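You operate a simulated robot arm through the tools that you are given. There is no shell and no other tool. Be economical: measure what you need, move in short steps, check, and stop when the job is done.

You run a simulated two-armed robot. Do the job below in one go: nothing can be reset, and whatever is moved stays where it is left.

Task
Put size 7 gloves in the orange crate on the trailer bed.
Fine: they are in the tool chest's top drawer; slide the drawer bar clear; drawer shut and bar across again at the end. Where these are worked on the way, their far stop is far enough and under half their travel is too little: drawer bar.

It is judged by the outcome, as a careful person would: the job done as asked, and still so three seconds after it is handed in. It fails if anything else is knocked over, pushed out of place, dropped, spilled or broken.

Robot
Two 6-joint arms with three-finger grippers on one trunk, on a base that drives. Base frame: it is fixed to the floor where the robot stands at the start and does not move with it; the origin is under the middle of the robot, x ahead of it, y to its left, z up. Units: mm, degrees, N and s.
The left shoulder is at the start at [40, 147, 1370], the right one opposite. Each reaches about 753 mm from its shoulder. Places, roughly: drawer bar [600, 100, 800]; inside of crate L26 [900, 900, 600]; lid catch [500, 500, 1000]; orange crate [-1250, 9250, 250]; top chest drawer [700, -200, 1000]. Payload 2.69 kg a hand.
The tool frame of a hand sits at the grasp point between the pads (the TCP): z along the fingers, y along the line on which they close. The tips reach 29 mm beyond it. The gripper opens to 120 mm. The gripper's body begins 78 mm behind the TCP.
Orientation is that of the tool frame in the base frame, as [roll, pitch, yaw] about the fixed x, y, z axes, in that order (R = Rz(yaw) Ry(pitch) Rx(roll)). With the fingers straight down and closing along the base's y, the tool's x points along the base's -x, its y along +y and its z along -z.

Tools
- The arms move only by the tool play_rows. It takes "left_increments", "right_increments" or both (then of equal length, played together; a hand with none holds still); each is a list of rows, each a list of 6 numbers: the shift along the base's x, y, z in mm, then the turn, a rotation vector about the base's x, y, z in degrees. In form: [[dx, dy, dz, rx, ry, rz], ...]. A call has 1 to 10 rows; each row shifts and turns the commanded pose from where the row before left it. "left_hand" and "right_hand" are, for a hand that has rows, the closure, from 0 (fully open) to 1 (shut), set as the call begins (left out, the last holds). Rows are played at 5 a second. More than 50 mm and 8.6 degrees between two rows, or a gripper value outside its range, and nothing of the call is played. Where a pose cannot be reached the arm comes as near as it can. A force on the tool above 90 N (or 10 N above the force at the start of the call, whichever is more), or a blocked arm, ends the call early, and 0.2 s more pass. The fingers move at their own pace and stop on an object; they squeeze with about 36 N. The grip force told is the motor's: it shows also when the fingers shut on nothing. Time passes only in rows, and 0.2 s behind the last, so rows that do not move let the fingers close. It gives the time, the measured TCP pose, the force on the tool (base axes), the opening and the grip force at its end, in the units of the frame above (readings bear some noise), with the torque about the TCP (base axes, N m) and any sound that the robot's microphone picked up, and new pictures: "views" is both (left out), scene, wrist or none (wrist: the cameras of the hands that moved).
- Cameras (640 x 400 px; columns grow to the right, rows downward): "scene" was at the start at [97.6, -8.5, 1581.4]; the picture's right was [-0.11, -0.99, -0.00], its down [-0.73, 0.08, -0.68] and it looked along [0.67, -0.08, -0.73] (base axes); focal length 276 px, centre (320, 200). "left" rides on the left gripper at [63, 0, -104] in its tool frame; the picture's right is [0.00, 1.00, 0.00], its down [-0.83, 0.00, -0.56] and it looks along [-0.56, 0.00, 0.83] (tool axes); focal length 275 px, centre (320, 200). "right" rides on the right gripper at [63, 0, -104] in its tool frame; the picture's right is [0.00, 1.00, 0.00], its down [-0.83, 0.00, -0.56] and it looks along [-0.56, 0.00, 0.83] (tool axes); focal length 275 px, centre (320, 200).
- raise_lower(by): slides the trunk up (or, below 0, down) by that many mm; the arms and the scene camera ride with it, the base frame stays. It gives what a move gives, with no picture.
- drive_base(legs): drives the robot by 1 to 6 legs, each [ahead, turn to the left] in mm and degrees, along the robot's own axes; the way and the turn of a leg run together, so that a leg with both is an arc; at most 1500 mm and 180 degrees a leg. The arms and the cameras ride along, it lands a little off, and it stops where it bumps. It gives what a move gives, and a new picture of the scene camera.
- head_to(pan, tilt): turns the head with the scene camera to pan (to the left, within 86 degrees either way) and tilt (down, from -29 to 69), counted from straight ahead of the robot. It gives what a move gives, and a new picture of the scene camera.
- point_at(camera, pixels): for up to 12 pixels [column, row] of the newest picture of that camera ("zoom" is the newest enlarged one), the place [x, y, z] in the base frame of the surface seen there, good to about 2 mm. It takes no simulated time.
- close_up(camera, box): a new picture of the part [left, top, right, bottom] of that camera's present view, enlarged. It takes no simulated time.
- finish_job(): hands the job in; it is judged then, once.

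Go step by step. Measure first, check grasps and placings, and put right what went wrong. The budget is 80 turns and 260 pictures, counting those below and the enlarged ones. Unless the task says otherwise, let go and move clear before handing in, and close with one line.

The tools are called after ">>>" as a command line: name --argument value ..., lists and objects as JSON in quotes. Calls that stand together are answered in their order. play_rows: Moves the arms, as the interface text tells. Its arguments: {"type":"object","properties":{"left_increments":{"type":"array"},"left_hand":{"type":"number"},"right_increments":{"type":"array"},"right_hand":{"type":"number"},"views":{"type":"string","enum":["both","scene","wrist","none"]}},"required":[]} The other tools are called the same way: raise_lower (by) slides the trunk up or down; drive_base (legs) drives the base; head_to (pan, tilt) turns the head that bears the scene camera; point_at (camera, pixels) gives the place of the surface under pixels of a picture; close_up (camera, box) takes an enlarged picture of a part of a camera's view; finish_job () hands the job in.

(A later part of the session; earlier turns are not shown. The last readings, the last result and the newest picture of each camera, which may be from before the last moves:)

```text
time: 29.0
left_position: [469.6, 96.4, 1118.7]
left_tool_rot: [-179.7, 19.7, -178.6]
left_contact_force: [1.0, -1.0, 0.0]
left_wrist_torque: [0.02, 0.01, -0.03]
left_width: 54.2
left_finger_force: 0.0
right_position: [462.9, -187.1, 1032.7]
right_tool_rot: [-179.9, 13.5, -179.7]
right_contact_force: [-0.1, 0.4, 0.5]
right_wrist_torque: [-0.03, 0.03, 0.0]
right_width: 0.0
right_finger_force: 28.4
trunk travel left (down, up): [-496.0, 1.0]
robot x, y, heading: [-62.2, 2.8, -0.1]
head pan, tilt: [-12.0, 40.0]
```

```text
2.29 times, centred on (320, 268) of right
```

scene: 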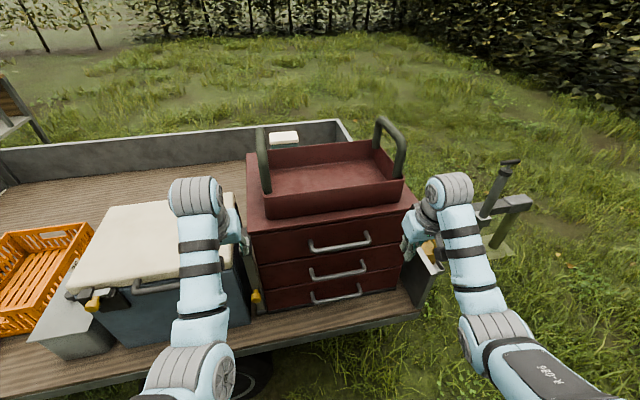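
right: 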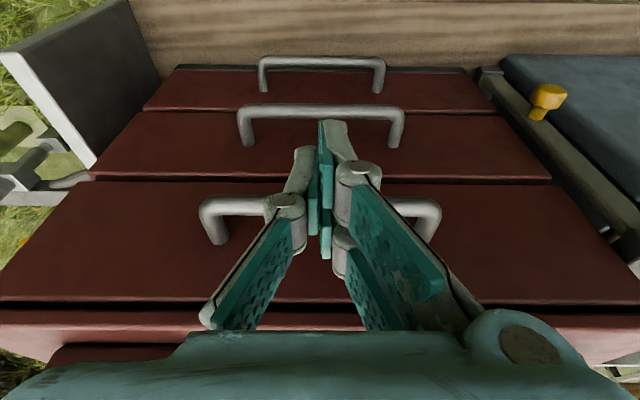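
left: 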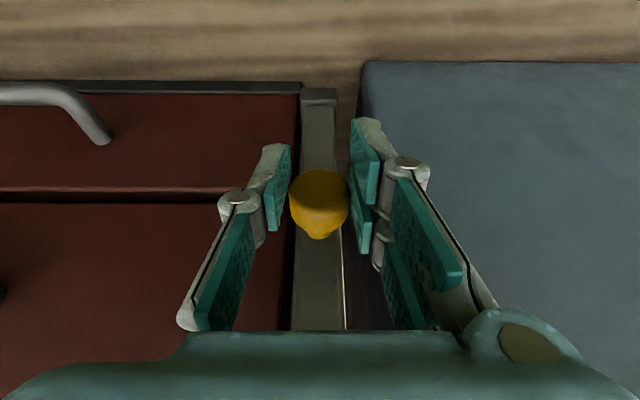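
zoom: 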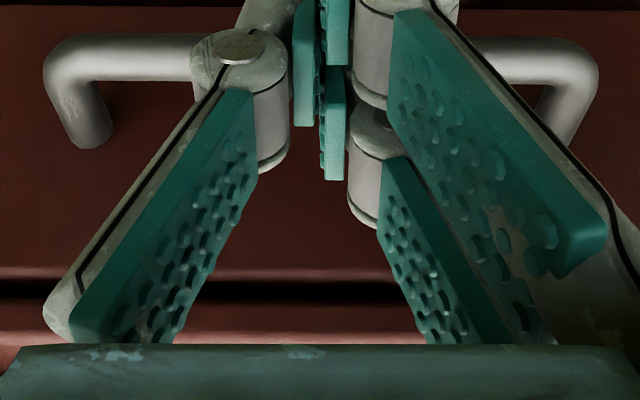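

The handle bar spans x 520–534 at z≈987, with a gap behind it up to x 570. I'll hook the closed fingers over it from above.

>>> play_rows --right_increments '[[0, 0, 20, 0, 0, 0], [28, 0, 0, 0, 0, 0], [28, 0, 0, 0, 0, 0], [28, 0, 0, 0, 0, 0], [0, 0, 0, 0, 0, 0]]' --right_hand 1 --views "wrist"

```text
time: 30.2
left_position: [465.1, 96.7, 1119.6]
left_tool_rot: [-179.7, 19.7, -178.6]
left_contact_force: [-0.1, -0.7, 0.2]
left_wrist_torque: [0.0, 0.01, 0.0]
left_width: 54.1
left_finger_force: 0.0
right_position: [543.3, -184.3, 1059.9]
right_tool_rot: [-179.8, 13.7, -179.8]
right_contact_force: [-8.8, 1.0, 0.9]
right_wrist_torque: [-0.01, 0.13, -0.01]
right_width: 0.0
right_finger_force: 28.1
trunk travel left (down, up): [-496.0, 1.0]
robot x, y, heading: [-64.7, -0.5, -0.1]
head pan, tilt: [-12.0, 40.0]
```

right: 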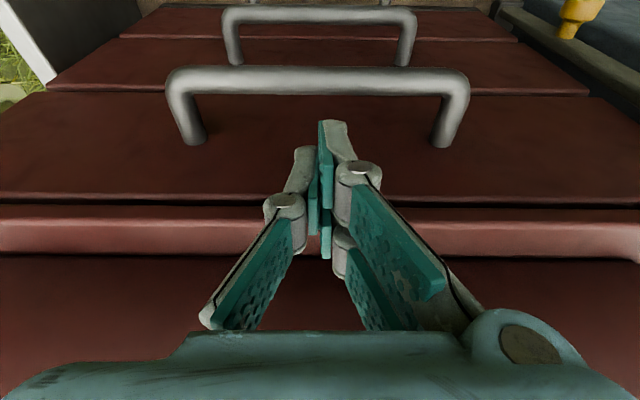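

There is a -9 N reading, so the fingertip may be touching the lid lip at row 240. I'll measure it.

>>> point_at --camera "right" --pixels '[[100, 215], [100, 235], [100, 250], [100, 190], [100, 270], [300, 72], [300, 88]]'

```text
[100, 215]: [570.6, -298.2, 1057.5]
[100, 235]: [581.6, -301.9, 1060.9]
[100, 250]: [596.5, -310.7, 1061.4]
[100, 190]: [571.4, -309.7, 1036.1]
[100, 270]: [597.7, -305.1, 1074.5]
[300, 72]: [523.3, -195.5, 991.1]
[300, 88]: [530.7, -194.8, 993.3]
```

The lip front is at about x 570. I'll back off slightly, reduce the pitch and descend behind the bar.

>>> play_rows --right_increments '[[-5, 0, 0, 0, 5, 0], [2, 0, -15, 0, 0, 0], [0, 0, -15, 0, 0, 0], [0, 0, -15, 0, 0, 0], [0, 0, -12, 0, 0, 0]]' --right_hand 1 --views "both"

```text
time: 31.4
left_position: [454.2, 99.1, 1126.6]
left_tool_rot: [-179.5, 20.3, -178.5]
left_contact_force: [-0.7, 0.3, 0.1]
left_wrist_torque: [-0.03, -0.03, -0.04]
left_width: 54.2
left_finger_force: 0.0
right_position: [517.4, -186.0, 1019.5]
right_tool_rot: [-179.8, 10.3, -179.8]
right_contact_force: [0.2, -6.4, 67.5]
right_wrist_torque: [-0.16, 0.01, 0.16]
right_width: 6.1
right_finger_force: 28.9
right hand out of reach, approached as far as the arm can: row 2, 5
trunk travel left (down, up): [-496.0, 1.0]
robot x, y, heading: [-61.9, -1.6, -0.2]
head pan, tilt: [-12.0, 40.0]
```

scene: 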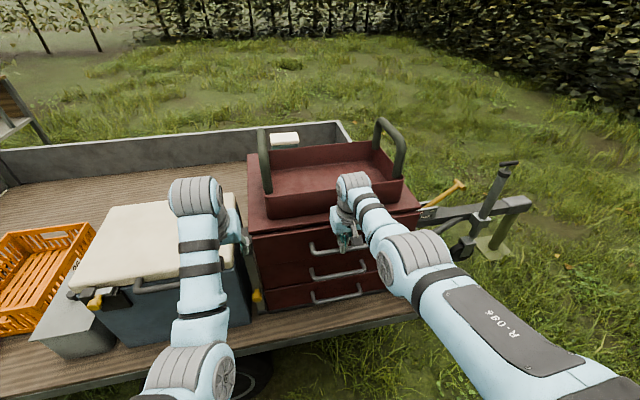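
right: 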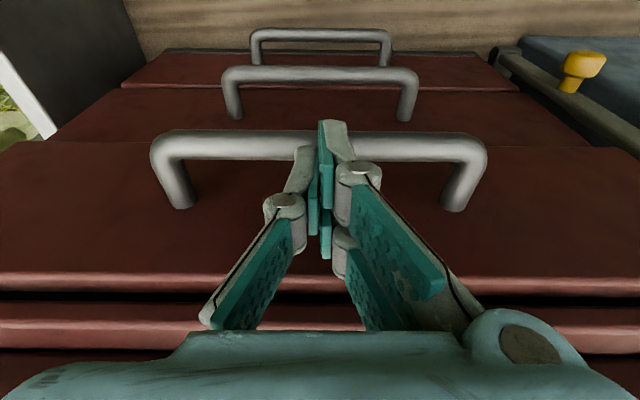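

The arm ran out of reach and settled on top of the bar (67 N down). I'll lift off and drive 60 mm closer before descending.

>>> play_rows --right_increments '[[0, 0, 20, 0, 0, 0], [-10, 0, 20, 0, 0, 0], [-10, 0, 0, 0, 0, 0]]' --left_increments '[[0, 0, 0, 0, 0, 0], [-20, 0, 0, 0, 0, 0], [-20, 0, 0, 0, 0, 0]]' --right_hand 1 --views "none"

>>> drive_base --legs '[[60, 0]]'

>>> close_up --camera "right" --box '[0, 0, 640, 400]'

```text
time: 32.4
left_position: [440.6, 134.9, 1124.2]
left_tool_rot: [176.7, 21.2, -177.0]
left_contact_force: [0.2, -0.2, -0.5]
left_wrist_torque: [0.0, 0.02, 0.01]
left_width: 54.1
left_finger_force: 0.0
right_position: [504.9, -186.8, 1043.2]
right_tool_rot: [-179.9, 8.6, -179.7]
right_contact_force: [0.3, -0.9, 0.0]
right_wrist_torque: [0.0, 0.0, 0.0]
right_width: 0.0
right_finger_force: 28.2
trunk travel left (down, up): [-496.0, 1.0]
robot x, y, heading: [-60.1, 0.5, 0.1]
head pan, tilt: [-12.0, 40.0]
stopped in row 3 (left hand): the arm was blocked; the commanded pose is now the measured one
```

```text
time: 33.4
left_position: [494.8, 135.7, 1126.6]
left_tool_rot: [176.6, 21.7, -177.2]
left_contact_force: [-0.2, -1.0, 0.6]
left_wrist_torque: [0.04, -0.01, 0.01]
left_width: 54.1
left_finger_force: 0.0
right_position: [547.8, -187.3, 1041.2]
right_tool_rot: [179.9, 6.0, -179.8]
right_contact_force: [-11.8, 0.2, 3.3]
right_wrist_torque: [-0.01, 0.16, 0.07]
right_width: 0.0
right_finger_force: 28.8
trunk travel left (down, up): [-496.0, 1.0]
robot x, y, heading: [-4.7, 2.4, -0.0]
head pan, tilt: [-12.0, 40.0]
stopped in leg 1: the force on the tool passed its limit at 126 N (the readings are from after the stop); the commanded pose is now the measured one
```

scene: 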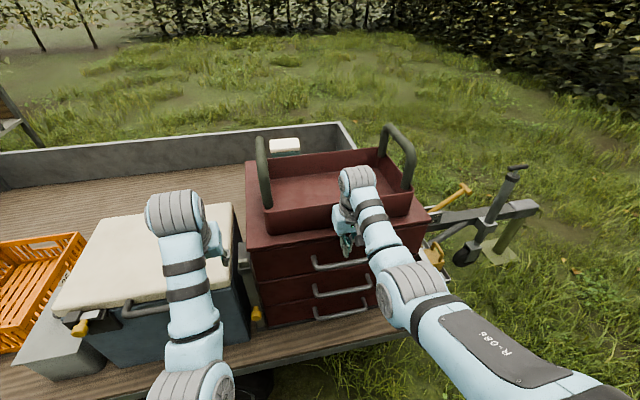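

```text
1.00 times, centred on (320, 200) of right (not enlarged: the box is as wide or as high as the picture)
```

zoom: 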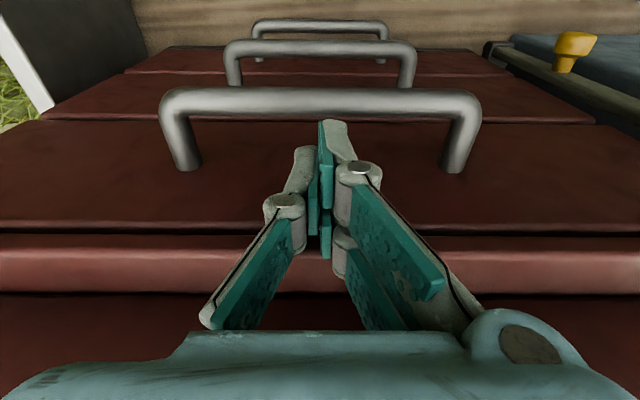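

The hand bumped the chest's lip. I'll check whether the chest has shifted.

>>> point_at --camera "right" --pixels '[[100, 180], [100, 205], [100, 236], [100, 250], [250, 95], [250, 108], [560, 150], [300, 200], [325, 235]]'

>>> close_up --camera "scene" --box '[230, 120, 450, 340]'

```text
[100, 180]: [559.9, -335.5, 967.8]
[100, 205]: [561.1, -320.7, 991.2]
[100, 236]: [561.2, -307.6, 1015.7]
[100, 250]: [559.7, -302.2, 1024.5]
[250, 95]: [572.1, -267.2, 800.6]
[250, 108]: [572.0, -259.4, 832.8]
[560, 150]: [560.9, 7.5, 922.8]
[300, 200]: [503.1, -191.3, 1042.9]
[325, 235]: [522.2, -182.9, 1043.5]
```

```text
1.82 times, centred on (340, 230) of scene
```

zoom: 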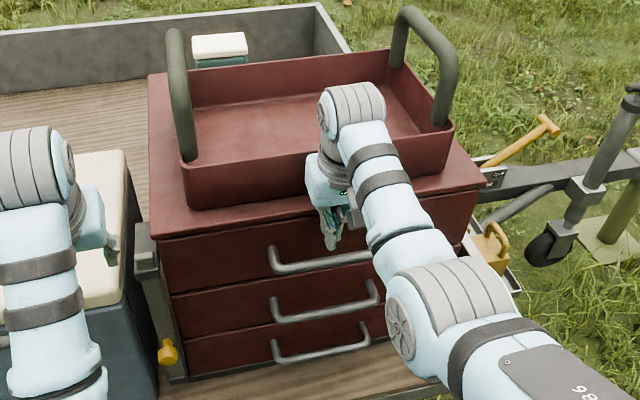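

The finger front touched the top drawer's face, which was slightly open after the earlier drag. I'll measure with the current zoom.

>>> point_at --camera "zoom" --pixels '[[200, 250], [200, 280], [200, 310], [200, 355], [300, 262], [300, 315], [250, 225], [200, 232], [220, 205], [168, 352], [300, 190]]'

```text
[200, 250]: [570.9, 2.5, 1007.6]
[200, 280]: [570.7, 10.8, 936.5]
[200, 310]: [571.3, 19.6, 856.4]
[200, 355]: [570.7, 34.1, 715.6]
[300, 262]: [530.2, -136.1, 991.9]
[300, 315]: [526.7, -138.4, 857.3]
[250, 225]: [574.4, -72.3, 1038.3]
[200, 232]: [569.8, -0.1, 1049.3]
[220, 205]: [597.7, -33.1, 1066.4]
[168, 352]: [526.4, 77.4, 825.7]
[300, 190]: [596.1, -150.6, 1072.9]
```

All fronts are flush at x 571 and the bar is still clear, so nothing shifted. I'll ease back 2 mm and descend behind the handle.

>>> play_rows --right_increments '[[-1, 0, 0, 0, 0, 0], [0, 0, -14, 0, 0, 0], [0, 0, -14, 0, 0, 0], [0, 0, -12, 0, 0, 0], [0, 0, 0, 0, 0, 0]]' --right_hand 1 --views "wrist"

```text
time: 34.5
left_position: [485.9, 135.5, 1130.3]
left_tool_rot: [176.8, 22.1, -177.3]
left_contact_force: [0.0, 0.1, 0.6]
left_wrist_torque: [0.01, 0.01, -0.02]
left_width: 54.3
left_finger_force: 0.1
right_position: [547.2, -186.1, 1020.8]
right_tool_rot: [-179.9, 8.3, -179.8]
right_contact_force: [-33.7, 3.0, 47.2]
right_wrist_torque: [0.25, 1.77, 0.15]
right_width: 0.2
right_finger_force: 28.5
trunk travel left (down, up): [-496.0, 1.0]
robot x, y, heading: [-5.7, -2.8, -0.3]
head pan, tilt: [-12.0, 40.0]
stopped in row 5 (right hand): the force on the tool passed its limit at 106 N (the readings are from after the stop); the commanded pose is now the measured one
```

right: 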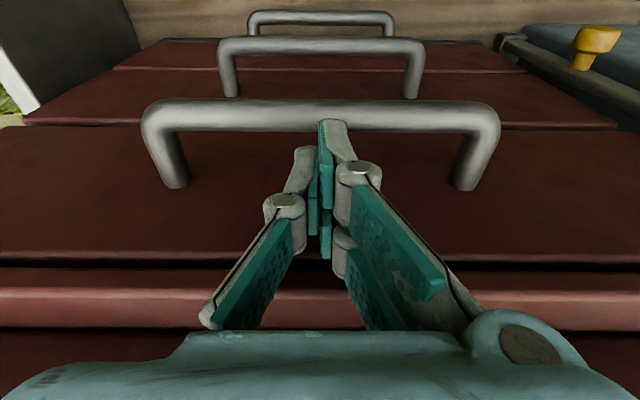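

The fingertip is wedging between the bar and the drawer face, so the hook is too tight. I'll lift out and turn the hand 90°, so one finger goes behind the bar and one in front.

>>> play_rows --right_increments '[[-2, 0, 20, 0, 0, 0], [-5, 0, 25, 0, 0, 0], [-25, 0, 10, 0, 0, 0], [-20, 0, 0, 0, 0, 0]]' --right_hand 0.55 --views "none"

>>> play_rows --right_increments '[[0, 0, 0, 0, 0, 8.5], [0, 0, 0, 0, 0, 8.5], [0, 0, 0, 0, 0, 8.5], [0, 0, 0, 0, 0, 8.5], [0, 0, 0, 0, 0, 8.5], [0, 0, 0, 0, 0, 8.5]]' --right_hand 0.55 --views "none"

>>> play_rows --right_increments '[[0, 0, 0, 0, 0, 8.5], [0, 0, 0, 0, 0, 8.5], [0, 0, 0, 0, 0, 8.5], [0, 0, 0, 0, 0, 8.5], [0, 0, 0, 0, 0, 5]]' --right_hand 0.55 --views "both"

```text
time: 35.5
left_position: [497.8, 133.4, 1124.5]
left_tool_rot: [176.4, 21.4, -177.3]
left_contact_force: [0.2, 0.2, 0.3]
left_wrist_torque: [0.03, 0.01, 0.03]
left_width: 54.1
left_finger_force: 0.0
right_position: [506.1, -192.0, 1066.3]
right_tool_rot: [-179.9, 7.8, -179.8]
right_contact_force: [0.0, -0.1, -0.4]
right_wrist_torque: [0.03, -0.01, -0.01]
right_width: 54.0
right_finger_force: 0.1
trunk travel left (down, up): [-496.0, 1.0]
robot x, y, heading: [-2.4, -3.0, -0.0]
head pan, tilt: [-12.0, 40.0]
```

```text
time: 36.9
left_position: [497.4, 133.1, 1122.8]
left_tool_rot: [176.7, 21.4, -177.3]
left_contact_force: [-0.1, 0.5, -0.5]
left_wrist_torque: [-0.02, 0.0, 0.0]
left_width: 53.7
left_finger_force: 0.0
right_position: [507.4, -191.4, 1065.2]
right_tool_rot: [-179.9, 7.9, -128.6]
right_contact_force: [-0.3, -0.1, -0.6]
right_wrist_torque: [0.03, -0.01, 0.03]
right_width: 54.0
right_finger_force: 0.1
trunk travel left (down, up): [-496.0, 1.0]
robot x, y, heading: [-4.3, -3.9, -0.1]
head pan, tilt: [-12.0, 40.0]
```

```text
time: 38.0
left_position: [498.2, 135.4, 1124.4]
left_tool_rot: [176.6, 21.4, -177.3]
left_contact_force: [-0.6, -0.8, 0.7]
left_wrist_torque: [0.0, -0.03, -0.01]
left_width: 54.2
left_finger_force: 0.1
right_position: [508.5, -189.8, 1065.0]
right_tool_rot: [-179.9, 7.8, -89.7]
right_contact_force: [0.4, 0.3, 1.0]
right_wrist_torque: [0.04, 0.03, 0.02]
right_width: 54.0
right_finger_force: 0.2
trunk travel left (down, up): [-496.0, 1.0]
robot x, y, heading: [-2.6, -0.9, -0.3]
head pan, tilt: [-12.0, 40.0]
```

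scene: 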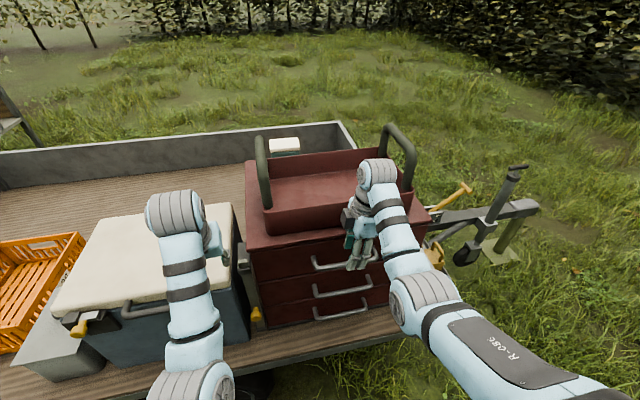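
right: 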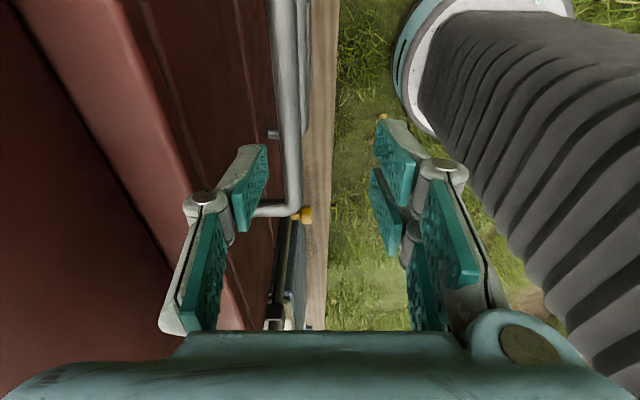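

Rotation worked. The tilt is now along y, so I'll straighten it, add a slight forward tilt, narrow the opening to 44 mm and centre over the bar.

>>> play_rows --right_increments '[[0, 0, 0, -3.9, -3, 0], [5, 0, 0, -3.9, -3, 0], [6, 0, 0, 0, 0, 0], [6, 0, -10, 0, 0, 0], [0, 0, 0, 0, 0, 0]]' --right_hand 0.63 --views "wrist"

>>> point_at --camera "right" --pixels '[[290, 100], [280, 60], [275, 100]]'

```text
time: 39.2
left_position: [497.7, 134.7, 1124.3]
left_tool_rot: [176.6, 21.5, -177.4]
left_contact_force: [-0.4, -1.0, -0.4]
left_wrist_torque: [-0.01, 0.01, 0.01]
left_width: 54.1
left_finger_force: 0.1
right_position: [523.6, -189.2, 1056.1]
right_tool_rot: [-173.9, -0.1, -89.4]
right_contact_force: [0.6, 0.0, 0.4]
right_wrist_torque: [-0.03, 0.0, 0.04]
right_width: 44.3
right_finger_force: 0.0
trunk travel left (down, up): [-496.0, 1.0]
robot x, y, heading: [-2.5, -1.4, -0.0]
head pan, tilt: [-12.0, 40.0]
```

right: 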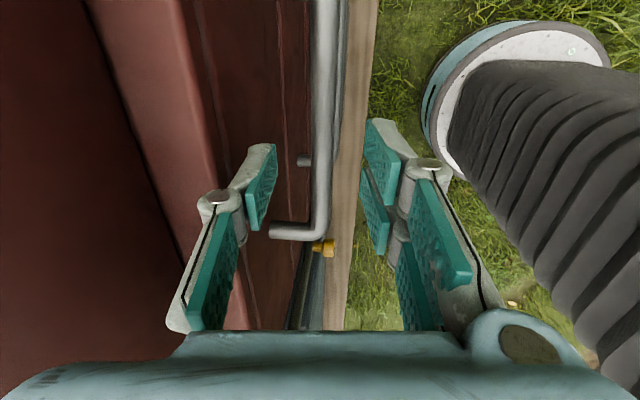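

```text
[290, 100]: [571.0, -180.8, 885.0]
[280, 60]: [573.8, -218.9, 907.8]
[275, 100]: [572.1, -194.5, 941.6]
```

The bar is centred between the fingers (column 322). Descending.

>>> play_rows --right_increments '[[0, 0, -15, 0, 0, 0], [0, 0, -15, 0, 0, 0], [0, 0, -15, 0, 0, 0], [0, 0, -14, 0, 0, 0], [0, 0, 0, 0, 0, 0]]' --right_hand 0.63 --views "wrist"

```text
time: 40.5
left_position: [497.5, 135.2, 1123.7]
left_tool_rot: [176.6, 21.4, -177.2]
left_contact_force: [0.3, 0.7, -1.2]
left_wrist_torque: [-0.02, 0.03, 0.0]
left_width: 53.7
left_finger_force: 0.0
right_position: [525.8, -190.5, 996.9]
right_tool_rot: [-173.9, -0.1, -89.4]
right_contact_force: [0.0, 1.1, -1.0]
right_wrist_torque: [-0.01, 0.03, 0.02]
right_width: 44.4
right_finger_force: 0.0
trunk travel left (down, up): [-496.0, 1.0]
robot x, y, heading: [-7.0, -0.8, -0.3]
head pan, tilt: [-12.0, 40.0]
```

right: 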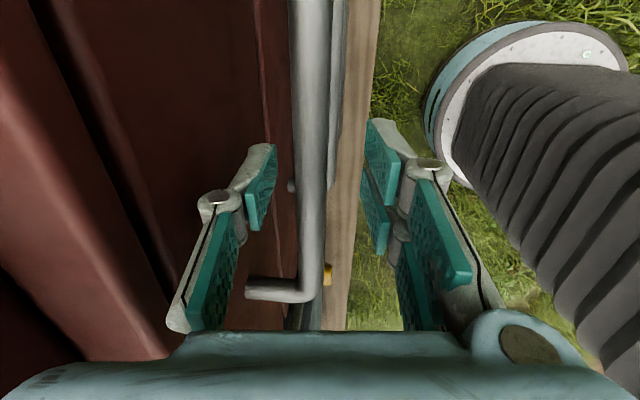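

Fingers straddle the bar with no contact. I'll close on it and pull gently.

>>> play_rows --right_increments '[[0, 0, 0, 0, 0, 0], [0, 0, 0, 0, 0, 0]]' --right_hand 1 --views "none"

>>> play_rows --right_increments '[[-10, 0, 0, 0, 0, 0], [-15, 0, 0, 0, 0, 0], [-15, 0, 0, 0, 0, 0], [-20, 0, 0, 0, 0, 0]]' --right_hand 1 --views "both"

```text
time: 41.0
left_position: [498.0, 134.5, 1123.5]
left_tool_rot: [176.6, 21.4, -177.3]
left_contact_force: [-0.6, -0.1, -0.3]
left_wrist_torque: [0.02, 0.02, 0.01]
left_width: 54.3
left_finger_force: 0.0
right_position: [525.0, -190.7, 997.4]
right_tool_rot: [-174.0, 0.0, -89.5]
right_contact_force: [0.8, 0.1, 0.8]
right_wrist_torque: [0.13, -0.04, -0.77]
right_width: 15.2
right_finger_force: 41.5
trunk travel left (down, up): [-496.0, 1.0]
robot x, y, heading: [-5.0, -2.9, -0.4]
head pan, tilt: [-12.0, 40.0]
```

```text
time: 42.0
left_position: [496.9, 134.7, 1125.2]
left_tool_rot: [176.7, 21.5, -177.2]
left_contact_force: [-0.2, -0.3, 0.7]
left_wrist_torque: [-0.05, 0.0, 0.02]
left_width: 53.9
left_finger_force: 0.0
right_position: [461.5, -190.4, 996.7]
right_tool_rot: [-174.1, 0.0, -89.3]
right_contact_force: [0.4, -0.6, 0.6]
right_wrist_torque: [-0.09, -0.06, -0.82]
right_width: 15.1
right_finger_force: 40.6
trunk travel left (down, up): [-496.0, 1.0]
robot x, y, heading: [-4.7, 0.9, -0.1]
head pan, tilt: [-12.0, 40.0]
```

scene: 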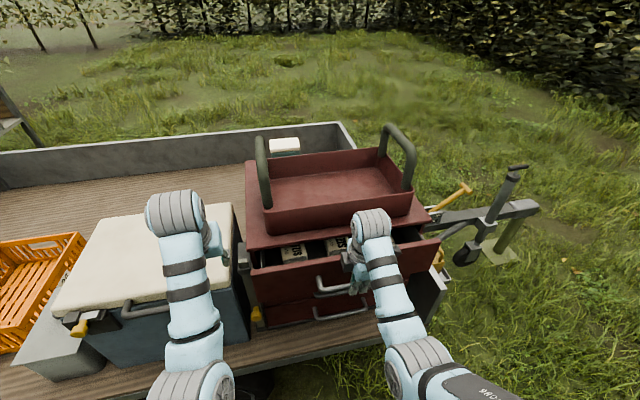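
right: 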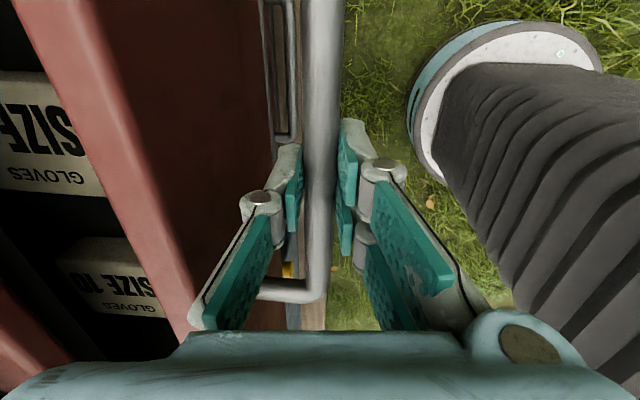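

The drawer opens freely and packs labelled "SIZE …" show inside. I'll pull further by driving back 150 mm with the grip held.

>>> drive_base --legs '[[-150, 0]]'

>>> close_up --camera "scene" --box '[220, 120, 460, 320]'

```text
time: 43.4
left_position: [351.1, 133.9, 1123.1]
left_tool_rot: [176.5, 21.3, -177.1]
left_contact_force: [0.2, -0.4, 0.9]
left_wrist_torque: [0.0, -0.01, -0.01]
left_width: 54.1
left_finger_force: 0.1
right_position: [318.5, -189.4, 997.0]
right_tool_rot: [-174.0, 0.1, -89.4]
right_contact_force: [1.5, -2.4, -1.2]
right_wrist_torque: [0.3, -0.19, -0.76]
right_width: 15.4
right_finger_force: 40.8
trunk travel left (down, up): [-496.0, 1.0]
robot x, y, heading: [-154.6, 1.2, -0.1]
head pan, tilt: [-12.0, 40.0]
```

scene: 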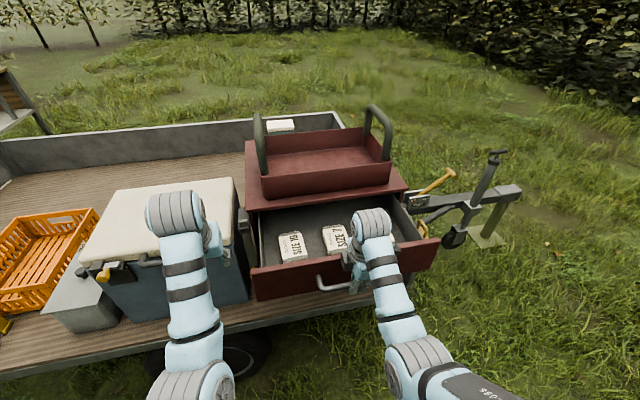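

```text
2.00 times, centred on (340, 220) of scene
```

zoom: 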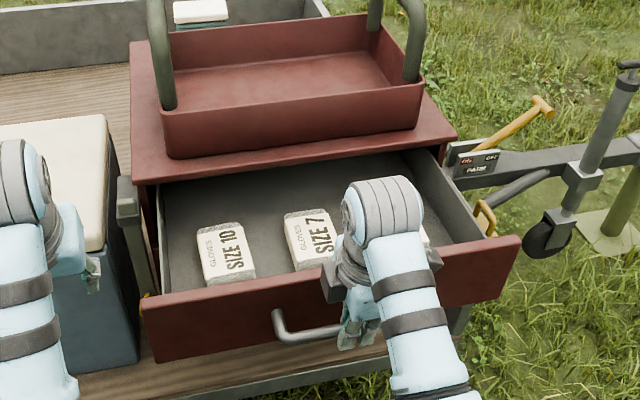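

The drawer is open about 207 mm. The packs are "SIZE 10" on the left, "SIZE 7" in the middle, and another hidden on the right. I'll release the handle, lift the right hand up and look.

>>> play_rows --right_increments '[[0, 0, 0, 0, 0, 0], [0, 0, 20, 0, 0, 0], [0, 0, 30, 0, 0, 0], [0, -10, 30, 0, 0, 0], [0, -40, 10, 0, 0, 0], [0, -40, 10, 0, 0, 0], [0, -40, 0, 0, 0, 0]]' --right_hand 0.6 --views "both"

>>> close_up --camera "scene" --box '[240, 180, 440, 300]'

```text
time: 45.0
left_position: [348.4, 133.4, 1124.1]
left_tool_rot: [176.4, 21.5, -177.2]
left_contact_force: [0.0, -0.6, 0.6]
left_wrist_torque: [0.01, 0.04, 0.0]
left_width: 54.3
left_finger_force: 0.0
right_position: [348.3, -320.3, 1066.1]
right_tool_rot: [-173.9, 0.0, -89.4]
right_contact_force: [0.1, -0.4, -0.8]
right_wrist_torque: [0.03, 0.02, 0.01]
right_width: 48.2
right_finger_force: 0.0
right hand out of reach, approached as far as the arm can: row 3, 4, 5
trunk travel left (down, up): [-496.0, 1.0]
robot x, y, heading: [-152.6, -0.2, -0.0]
head pan, tilt: [-12.0, 40.0]
```

scene: 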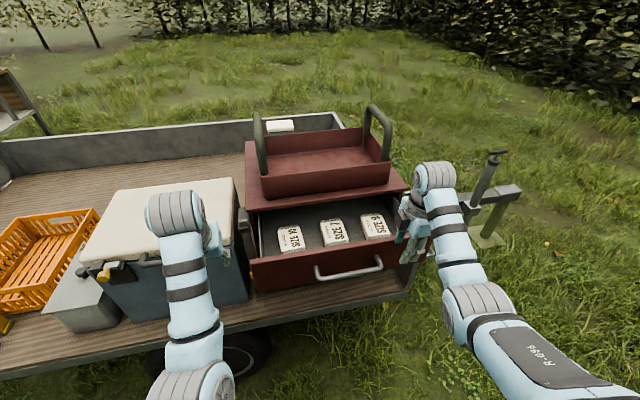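
right: 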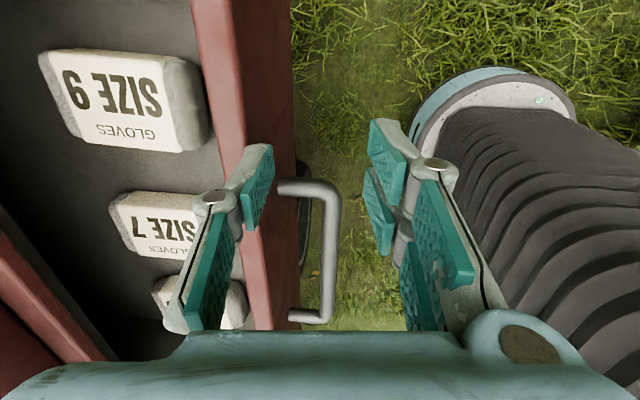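

```text
3.20 times, centred on (340, 240) of scene
```

zoom: 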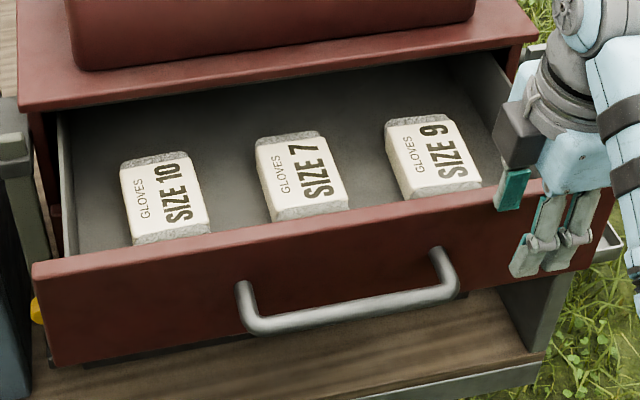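

Sizes 10, 7 and 9, with size 7 in the middle. I'll measure the size 7 pack and the drawer.

>>> point_at --camera "zoom" --pixels '[[262, 148], [320, 138], [275, 208], [345, 195], [305, 175], [240, 190], [370, 190], [310, 120], [385, 150], [210, 220], [300, 235], [290, 255]]'

>>> point_at --camera "right" --pixels '[[115, 200], [130, 250], [190, 225], [150, 170], [215, 100], [180, 60]]'

```text
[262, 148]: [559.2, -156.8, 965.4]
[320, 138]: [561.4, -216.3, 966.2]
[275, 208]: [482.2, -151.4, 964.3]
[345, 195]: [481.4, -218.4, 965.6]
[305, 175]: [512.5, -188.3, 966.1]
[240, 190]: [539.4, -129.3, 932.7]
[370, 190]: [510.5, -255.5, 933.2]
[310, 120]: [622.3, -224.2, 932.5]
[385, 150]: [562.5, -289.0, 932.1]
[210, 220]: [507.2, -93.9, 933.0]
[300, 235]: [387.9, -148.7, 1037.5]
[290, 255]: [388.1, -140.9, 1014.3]
```

```text
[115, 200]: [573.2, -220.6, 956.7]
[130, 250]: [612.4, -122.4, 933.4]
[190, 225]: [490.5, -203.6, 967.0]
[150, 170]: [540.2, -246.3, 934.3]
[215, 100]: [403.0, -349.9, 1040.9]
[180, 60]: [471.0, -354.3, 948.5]
```

The size 7 pack lies at x 470–575, y −152 to −220, with its top at z 966 on a floor at 933. I'll raise the right hand over the drawer panel (top at 1037), turn it back to close along y, then drive closer.

>>> play_rows --right_increments '[[8, 0, 15, 0, 0, 0], [8, 0, 15, 0, 0, 0], [10, 0, 15, 0, 0, 0], [5, 0, 0, 0, 0, -8.5], [5, 0, 0, 0, 0, -8.5], [5, 0, 0, 0, 0, -8.5], [0, 0, 0, 0, 0, -8.5], [0, 0, 0, 0, 0, -8.5], [0, 0, 0, 0, 0, -8.5]]' --right_hand 0.2 --views "none"

>>> play_rows --right_increments '[[0, 0, 0, 0, 0, -8.5], [0, 0, 0, 0, 0, -8.5], [0, 0, 0, 0, 0, -8.5], [0, 0, 0, 0, 0, -8.5], [0, 0, 0, 0, 0, -5]]' --right_hand 0.2 --views "both"

```text
time: 47.0
left_position: [348.7, 135.0, 1124.5]
left_tool_rot: [176.6, 21.4, -177.2]
left_contact_force: [-0.9, -0.2, 0.6]
left_wrist_torque: [-0.03, 0.03, 0.01]
left_width: 53.7
left_finger_force: 0.1
right_position: [389.0, -318.5, 1110.0]
right_tool_rot: [-173.8, 0.0, -140.5]
right_contact_force: [-1.0, 0.0, 0.0]
right_wrist_torque: [0.0, 0.02, -0.01]
right_width: 95.9
right_finger_force: 0.0
trunk travel left (down, up): [-496.0, 1.0]
robot x, y, heading: [-150.0, 0.1, -0.2]
head pan, tilt: [-12.0, 40.0]
```

```text
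time: 48.2
left_position: [348.4, 135.7, 1125.2]
left_tool_rot: [176.6, 21.4, -177.1]
left_contact_force: [0.0, 0.0, -0.1]
left_wrist_torque: [0.0, 0.0, -0.01]
left_width: 54.2
left_finger_force: 0.0
right_position: [388.5, -317.1, 1109.6]
right_tool_rot: [-173.8, -0.1, -179.6]
right_contact_force: [-0.4, 0.4, 0.0]
right_wrist_torque: [0.04, -0.01, 0.0]
right_width: 95.9
right_finger_force: 0.1
trunk travel left (down, up): [-496.0, 1.0]
robot x, y, heading: [-152.5, 2.8, -0.3]
head pan, tilt: [-12.0, 40.0]
```

scene: 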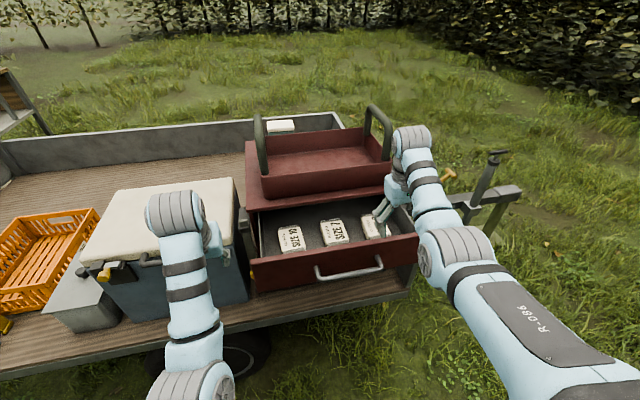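
right: 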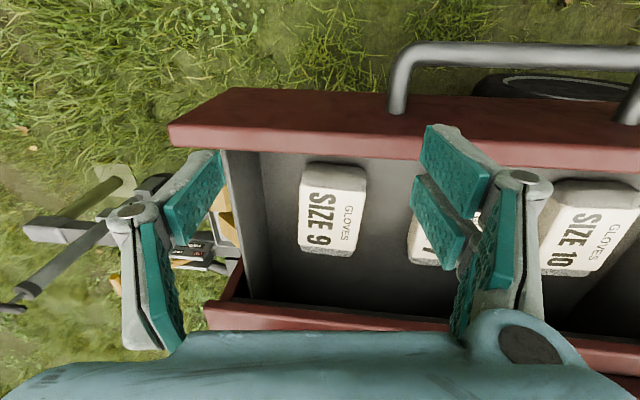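

I'll level the hand, shift it over the size 7 pack's y and drive 90 mm closer.

>>> play_rows --right_increments '[[5, 33, 0, 1.6, -2, 0], [5, 33, 0, 1.6, -2, 0], [5, 33, 0, 1.5, -2, 0], [5, 32, 0, 1.5, -2, 0], [0, 0, 0, 0, 0, 0]]' --right_hand 0.2 --views "none"

>>> drive_base --legs '[[85, 0]]'

>>> play_rows --right_increments '[[0, 0, 0, 0, 0, 0]]' --views "wrist"

```text
time: 49.4
left_position: [349.2, 135.4, 1123.8]
left_tool_rot: [176.6, 21.4, -177.1]
left_contact_force: [-0.7, 0.2, 0.6]
left_wrist_torque: [-0.02, 0.03, 0.01]
left_width: 54.1
left_finger_force: 0.0
right_position: [408.5, -188.0, 1108.6]
right_tool_rot: [-180.0, 8.1, -179.8]
right_contact_force: [0.3, -0.1, 0.8]
right_wrist_torque: [0.02, -0.01, 0.02]
right_width: 95.9
right_finger_force: 0.1
trunk travel left (down, up): [-496.0, 1.0]
robot x, y, heading: [-151.9, 1.2, -0.2]
head pan, tilt: [-12.0, 40.0]
```

```text
time: 50.5
left_position: [424.7, 140.9, 1129.5]
left_tool_rot: [176.1, 22.2, -176.9]
left_contact_force: [1.8, -2.0, -3.9]
left_wrist_torque: [0.24, 0.01, 0.14]
left_width: 53.9
left_finger_force: 0.0
right_position: [484.7, -188.5, 1113.7]
right_tool_rot: [-179.9, 8.4, -179.8]
right_contact_force: [3.8, 0.3, -2.5]
right_wrist_torque: [-0.06, 0.27, -0.01]
right_width: 96.0
right_finger_force: 0.1
trunk travel left (down, up): [-496.0, 1.0]
robot x, y, heading: [-65.9, 1.4, -0.3]
head pan, tilt: [-12.0, 40.0]
```

scene: 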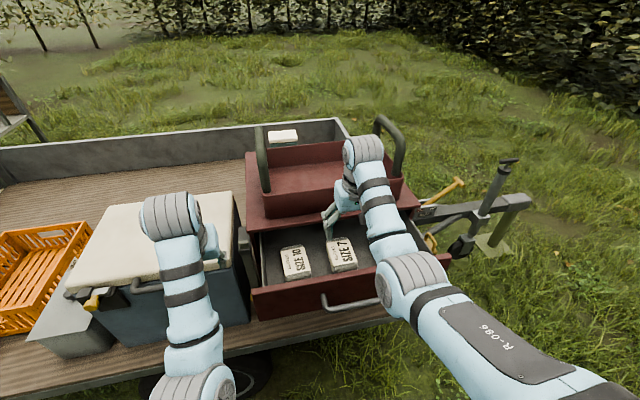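

```text
time: 50.9
left_position: [433.6, 142.4, 1124.4]
left_tool_rot: [175.9, 21.7, -176.8]
left_contact_force: [0.6, -0.4, -1.0]
left_wrist_torque: [0.0, 0.09, 0.05]
left_width: 54.0
left_finger_force: 0.1
right_position: [492.8, -188.4, 1109.1]
right_tool_rot: [180.0, 7.9, -179.8]
right_contact_force: [1.3, 0.1, 0.7]
right_wrist_torque: [-0.01, 0.06, 0.0]
right_width: 95.9
right_finger_force: 0.1
trunk travel left (down, up): [-496.0, 1.0]
robot x, y, heading: [-67.2, -0.2, -0.7]
head pan, tilt: [-12.0, 40.0]
```

right: 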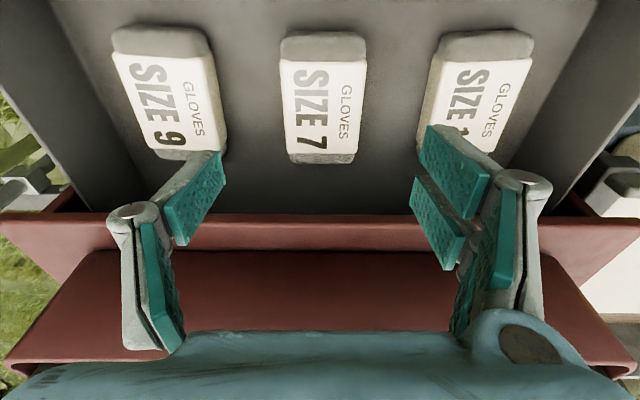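

Well aligned on SIZE 7 at column 322. A quick check of the pack's ends and the lip.

>>> point_at --camera "right" --pixels '[[322, 45], [322, 100], [322, 150], [286, 100], [360, 100], [250, 225], [250, 250]]'

```text
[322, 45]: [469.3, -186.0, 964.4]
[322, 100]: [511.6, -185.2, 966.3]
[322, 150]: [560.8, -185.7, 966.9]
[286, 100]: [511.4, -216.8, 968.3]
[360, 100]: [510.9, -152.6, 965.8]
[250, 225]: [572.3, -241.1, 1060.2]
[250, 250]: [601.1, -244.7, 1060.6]
```

The pack is centred at x≈516. I'll descend to z≈968 with the tips just above the drawer floor.

>>> play_rows --right_increments '[[4, 1, -30, 0, 0, 0], [4, 1, -30, 0, 0, 0], [4, 0, -30, 0, 0, 0], [0, 0, -28, 0, 0, 0], [0, 0, -15, 0, 0, 0], [0, 0, -8, 0, 0, 0], [0, 0, 0, 0, 0, 0]]' --right_hand 0.2 --views "wrist"

```text
time: 52.5
left_position: [427.8, 142.8, 1128.1]
left_tool_rot: [176.0, 22.2, -176.8]
left_contact_force: [-0.5, 0.6, -0.1]
left_wrist_torque: [0.0, 0.01, 0.0]
left_width: 53.8
left_finger_force: 0.1
right_position: [500.0, -186.3, 970.9]
right_tool_rot: [-179.9, 8.3, -179.7]
right_contact_force: [-0.2, 0.2, -0.2]
right_wrist_torque: [0.01, 0.0, 0.0]
right_width: 95.8
right_finger_force: 0.0
trunk travel left (down, up): [-496.0, 1.0]
robot x, y, heading: [-70.0, -1.0, -0.1]
head pan, tilt: [-12.0, 40.0]
```

right: 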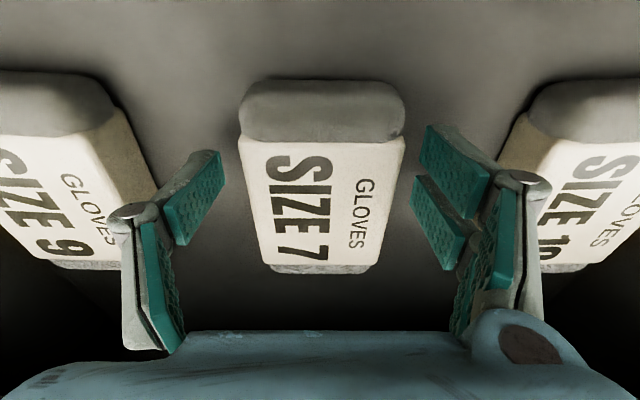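

The pack sits between the fingers. I'll lower 4 mm, close, and lift a little.

>>> play_rows --right_increments '[[3, 0, -4, 0, 0, 0], [0, 0, 0, 0, 0, 0]]' --right_hand 0.2 --views "none"

>>> play_rows --right_increments '[[0, 0, 0, 0, 0, 0], [0, 0, 0, 0, 0, 0], [0, 0, 0, 0, 0, 0]]' --right_hand 1 --views "none"

>>> play_rows --right_increments '[[0, 0, 15, 0, 0, 0], [0, 0, 25, 0, 0, 0], [0, 0, 30, 0, 0, 0], [0, 0, 30, 0, 0, 0], [0, 0, 30, 0, 0, 0], [0, 0, 20, 0, 0, 0]]' --right_hand 1 --views "both"

```text
time: 53.1
left_position: [427.2, 142.3, 1127.9]
left_tool_rot: [175.9, 22.0, -176.8]
left_contact_force: [0.4, -0.2, -0.1]
left_wrist_torque: [0.02, 0.0, -0.03]
left_width: 53.9
left_finger_force: 0.0
right_position: [502.4, -187.3, 967.2]
right_tool_rot: [-179.8, 8.3, -179.9]
right_contact_force: [0.0, 0.4, -0.4]
right_wrist_torque: [0.01, 0.01, -0.01]
right_width: 96.2
right_finger_force: 0.1
trunk travel left (down, up): [-496.0, 1.0]
robot x, y, heading: [-67.0, 0.9, -0.3]
head pan, tilt: [-12.0, 40.0]
```

```text
time: 53.9
left_position: [427.5, 142.9, 1128.5]
left_tool_rot: [175.9, 22.1, -176.8]
left_contact_force: [-0.8, 0.0, 0.1]
left_wrist_torque: [0.02, 0.01, -0.01]
left_width: 53.9
left_finger_force: 0.1
right_position: [502.2, -187.2, 965.8]
right_tool_rot: [-179.9, 8.3, -179.8]
right_contact_force: [-0.8, -0.5, 1.6]
right_wrist_torque: [-0.02, 0.0, -0.06]
right_width: 69.2
right_finger_force: 36.4
trunk travel left (down, up): [-496.0, 1.0]
robot x, y, heading: [-66.0, -2.1, -0.2]
head pan, tilt: [-12.0, 40.0]
```

```text
time: 55.3
left_position: [425.9, 142.9, 1128.6]
left_tool_rot: [175.9, 22.3, -176.7]
left_contact_force: [-0.1, 0.7, -0.1]
left_wrist_torque: [-0.02, -0.01, 0.02]
left_width: 54.0
left_finger_force: 0.0
right_position: [501.4, -186.0, 1118.5]
right_tool_rot: [-179.9, 8.7, -179.8]
right_contact_force: [-2.4, -0.2, -1.6]
right_wrist_torque: [-0.05, 0.28, -0.14]
right_width: 69.4
right_finger_force: 35.6
trunk travel left (down, up): [-496.0, 1.0]
robot x, y, heading: [-64.6, 1.5, -0.2]
head pan, tilt: [-12.0, 40.0]
```

scene: 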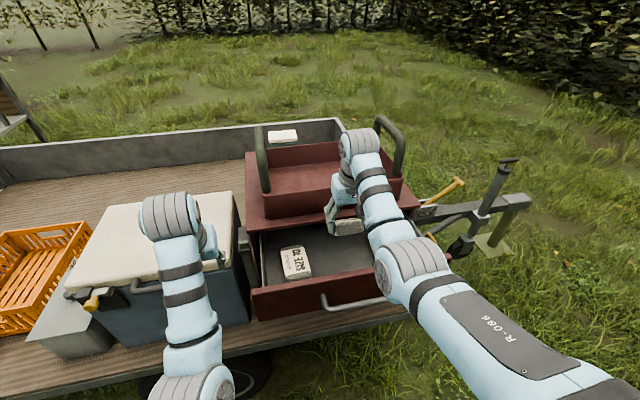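
right: 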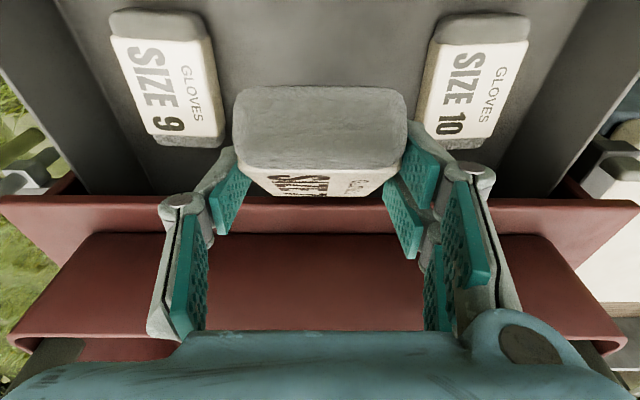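

Size 7 is gripped at 69 mm and lifted clear. I'll back the base 150 mm over the panel, then tuck the right hand to the side.

>>> drive_base --legs '[[-150, 0]]'

>>> play_rows --right_increments '[[-20, -35, -12, 0, 0, 0], [-20, -35, -12, 0, 0, 0], [-30, -35, -12, 0, 0, 0], [-30, -35, -12, 0, 0, 0], [-35, -30, -12, 0, 0, 0], [-35, -20, -12, 0, 0, 0], [-35, -10, -12, 0, 0, 0]]' --right_hand 1 --views "both"

```text
time: 56.7
left_position: [281.1, 142.0, 1127.1]
left_tool_rot: [175.8, 21.8, -176.9]
left_contact_force: [1.0, -0.4, -0.3]
left_wrist_torque: [0.01, 0.03, -0.03]
left_width: 53.7
left_finger_force: 0.0
right_position: [354.2, -186.2, 1114.9]
right_tool_rot: [-180.0, 8.1, -179.9]
right_contact_force: [0.0, -0.3, -1.3]
right_wrist_torque: [-0.02, 0.04, 0.0]
right_width: 69.2
right_finger_force: 36.1
trunk travel left (down, up): [-496.0, 1.0]
robot x, y, heading: [-221.3, -2.3, -0.3]
head pan, tilt: [-12.0, 40.0]
```

scene: 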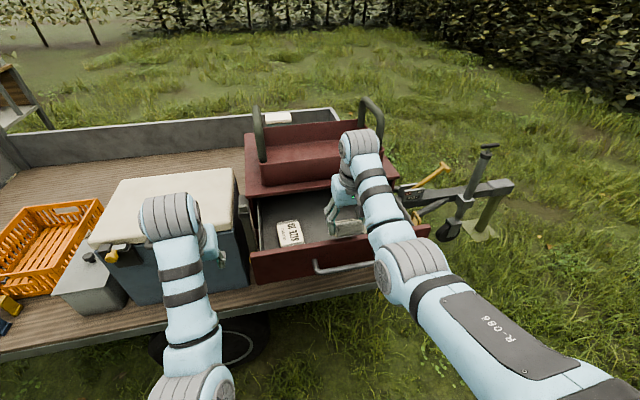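

```text
time: 58.3
left_position: [274.1, 141.9, 1128.2]
left_tool_rot: [175.9, 22.1, -176.9]
left_contact_force: [-0.6, -0.6, 0.2]
left_wrist_torque: [0.0, -0.05, -0.06]
left_width: 53.8
left_finger_force: 0.0
right_position: [150.0, -389.1, 1027.9]
right_tool_rot: [180.0, 8.4, -179.8]
right_contact_force: [-0.3, -0.5, -1.7]
right_wrist_torque: [-0.01, -0.01, 0.03]
right_width: 68.2
right_finger_force: 35.7
right hand out of reach, approached as far as the arm can: row 3
trunk travel left (down, up): [-496.0, 1.0]
robot x, y, heading: [-221.6, 1.4, -0.2]
head pan, tilt: [-12.0, 40.0]
```

scene: 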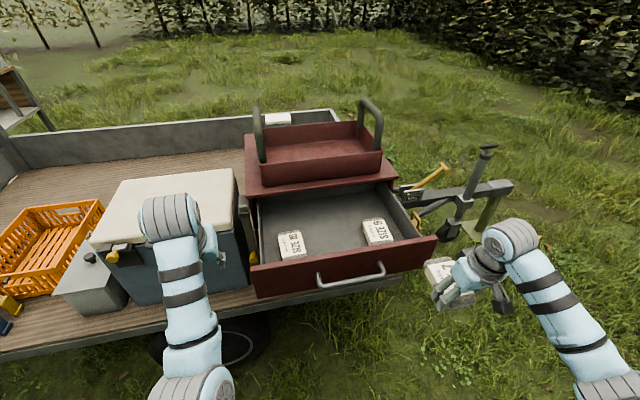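
right: 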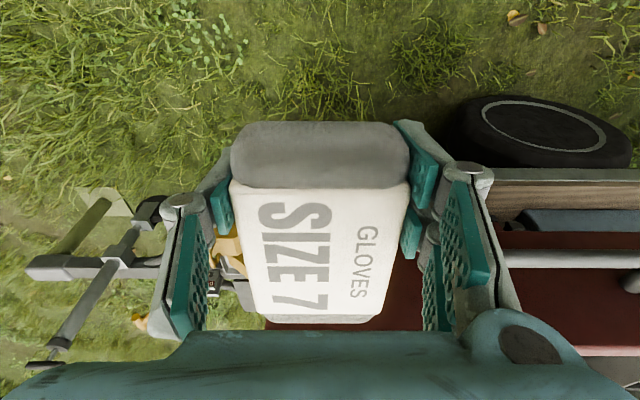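

The pack is held firmly and reads SIZE 7. Next the left hand, closed, goes in front of the drawer panel at y≈−20, beside the handle.

>>> play_rows --left_increments '[[6, -30, -20, -0.8, 2.4, 0], [6, -32, -28, -0.8, 2.4, -0.6], [6, -32, -28, -0.8, 2.4, -0.8], [6, -32, -28, -0.8, 2.4, -0.8], [6, -32, -28, -0.8, 2.4, -0.8], [0, 0, 0, 0, 0, 0]]' --left_hand 1 --views "both"

```text
time: 59.3
left_position: [323.8, 82.6, 1026.3]
left_tool_rot: [176.2, 14.0, -175.9]
left_contact_force: [0.2, 0.3, -0.5]
left_wrist_torque: [-0.07, 0.01, 0.0]
left_width: 0.0
left_finger_force: 29.0
left hand out of reach, approached as far as the arm can: row 2, 3, 4, 5
right_position: [154.2, -378.3, 1030.7]
right_tool_rot: [-179.6, 8.3, -179.4]
right_contact_force: [-0.3, 0.0, -0.8]
right_wrist_torque: [-0.04, 0.02, 0.01]
right_width: 68.6
right_finger_force: 35.8
trunk travel left (down, up): [-496.0, 1.0]
robot x, y, heading: [-215.2, -2.9, 0.2]
head pan, tilt: [-12.0, 40.0]
stopped in row 5 (left hand): the force on the tool passed its limit at 131 N (the readings are from after the stop); the commanded pose is now the measured one
```

scene: 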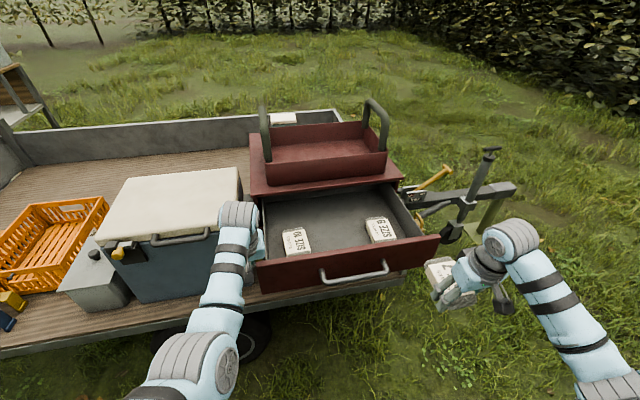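
left: 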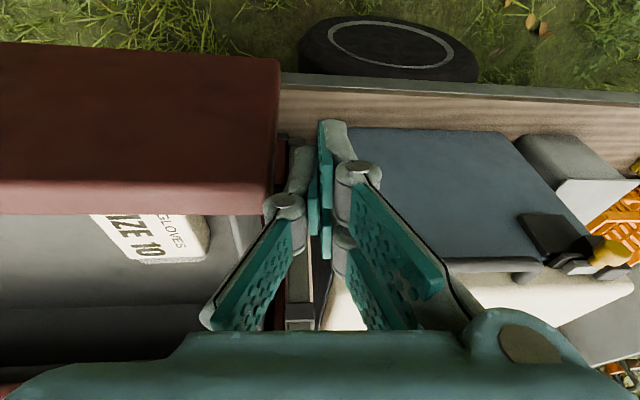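

The arm drifted forward and touched the drawer panel's left end. I'll check that nothing moved, and back the base off 70 mm for space.

>>> point_at --camera "scene" --pixels '[[262, 200], [400, 180], [300, 275], [270, 265], [430, 250], [300, 190], [356, 282], [350, 255]]'

>>> drive_base --legs '[[-70, 0]]'

>>> close_up --camera "scene" --box '[200, 140, 460, 310]'

```text
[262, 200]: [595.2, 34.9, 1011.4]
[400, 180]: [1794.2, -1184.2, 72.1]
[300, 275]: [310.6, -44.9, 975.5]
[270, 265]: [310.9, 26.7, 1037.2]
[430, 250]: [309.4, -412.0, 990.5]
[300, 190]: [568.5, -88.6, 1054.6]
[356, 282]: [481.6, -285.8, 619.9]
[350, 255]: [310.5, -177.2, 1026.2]
```

```text
time: 60.3
left_position: [264.2, 78.0, 1021.1]
left_tool_rot: [175.7, 13.4, -175.9]
left_contact_force: [1.7, -0.3, -0.8]
left_wrist_torque: [-0.01, 0.1, 0.03]
left_width: 0.0
left_finger_force: 28.0
right_position: [94.9, -382.6, 1025.8]
right_tool_rot: [-179.8, 7.7, -179.3]
right_contact_force: [0.0, -0.9, -1.2]
right_wrist_torque: [0.01, 0.06, 0.0]
right_width: 68.8
right_finger_force: 36.3
trunk travel left (down, up): [-496.0, 1.0]
robot x, y, heading: [-284.5, 2.7, 0.2]
head pan, tilt: [-12.0, 40.0]
```

scene: 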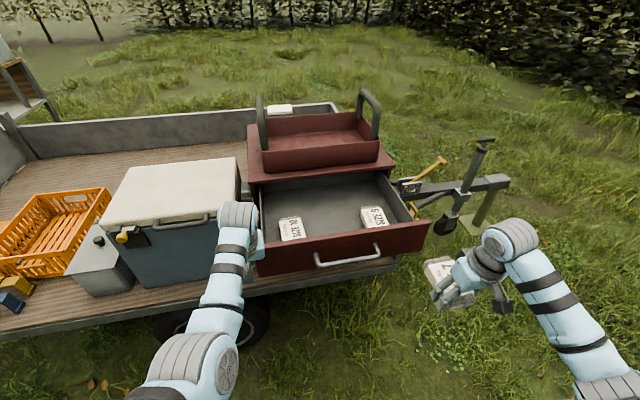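

```text
2.35 times, centred on (330, 225) of scene
```

zoom: 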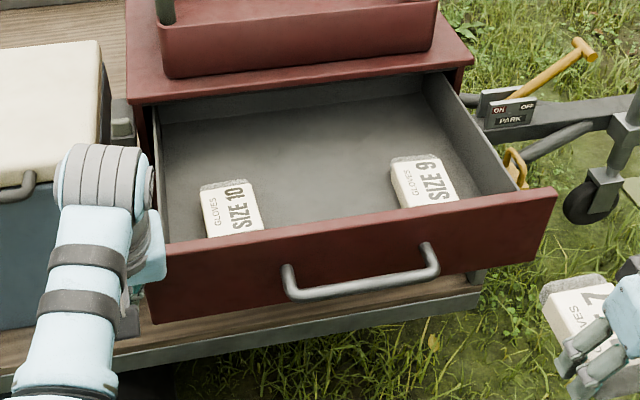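

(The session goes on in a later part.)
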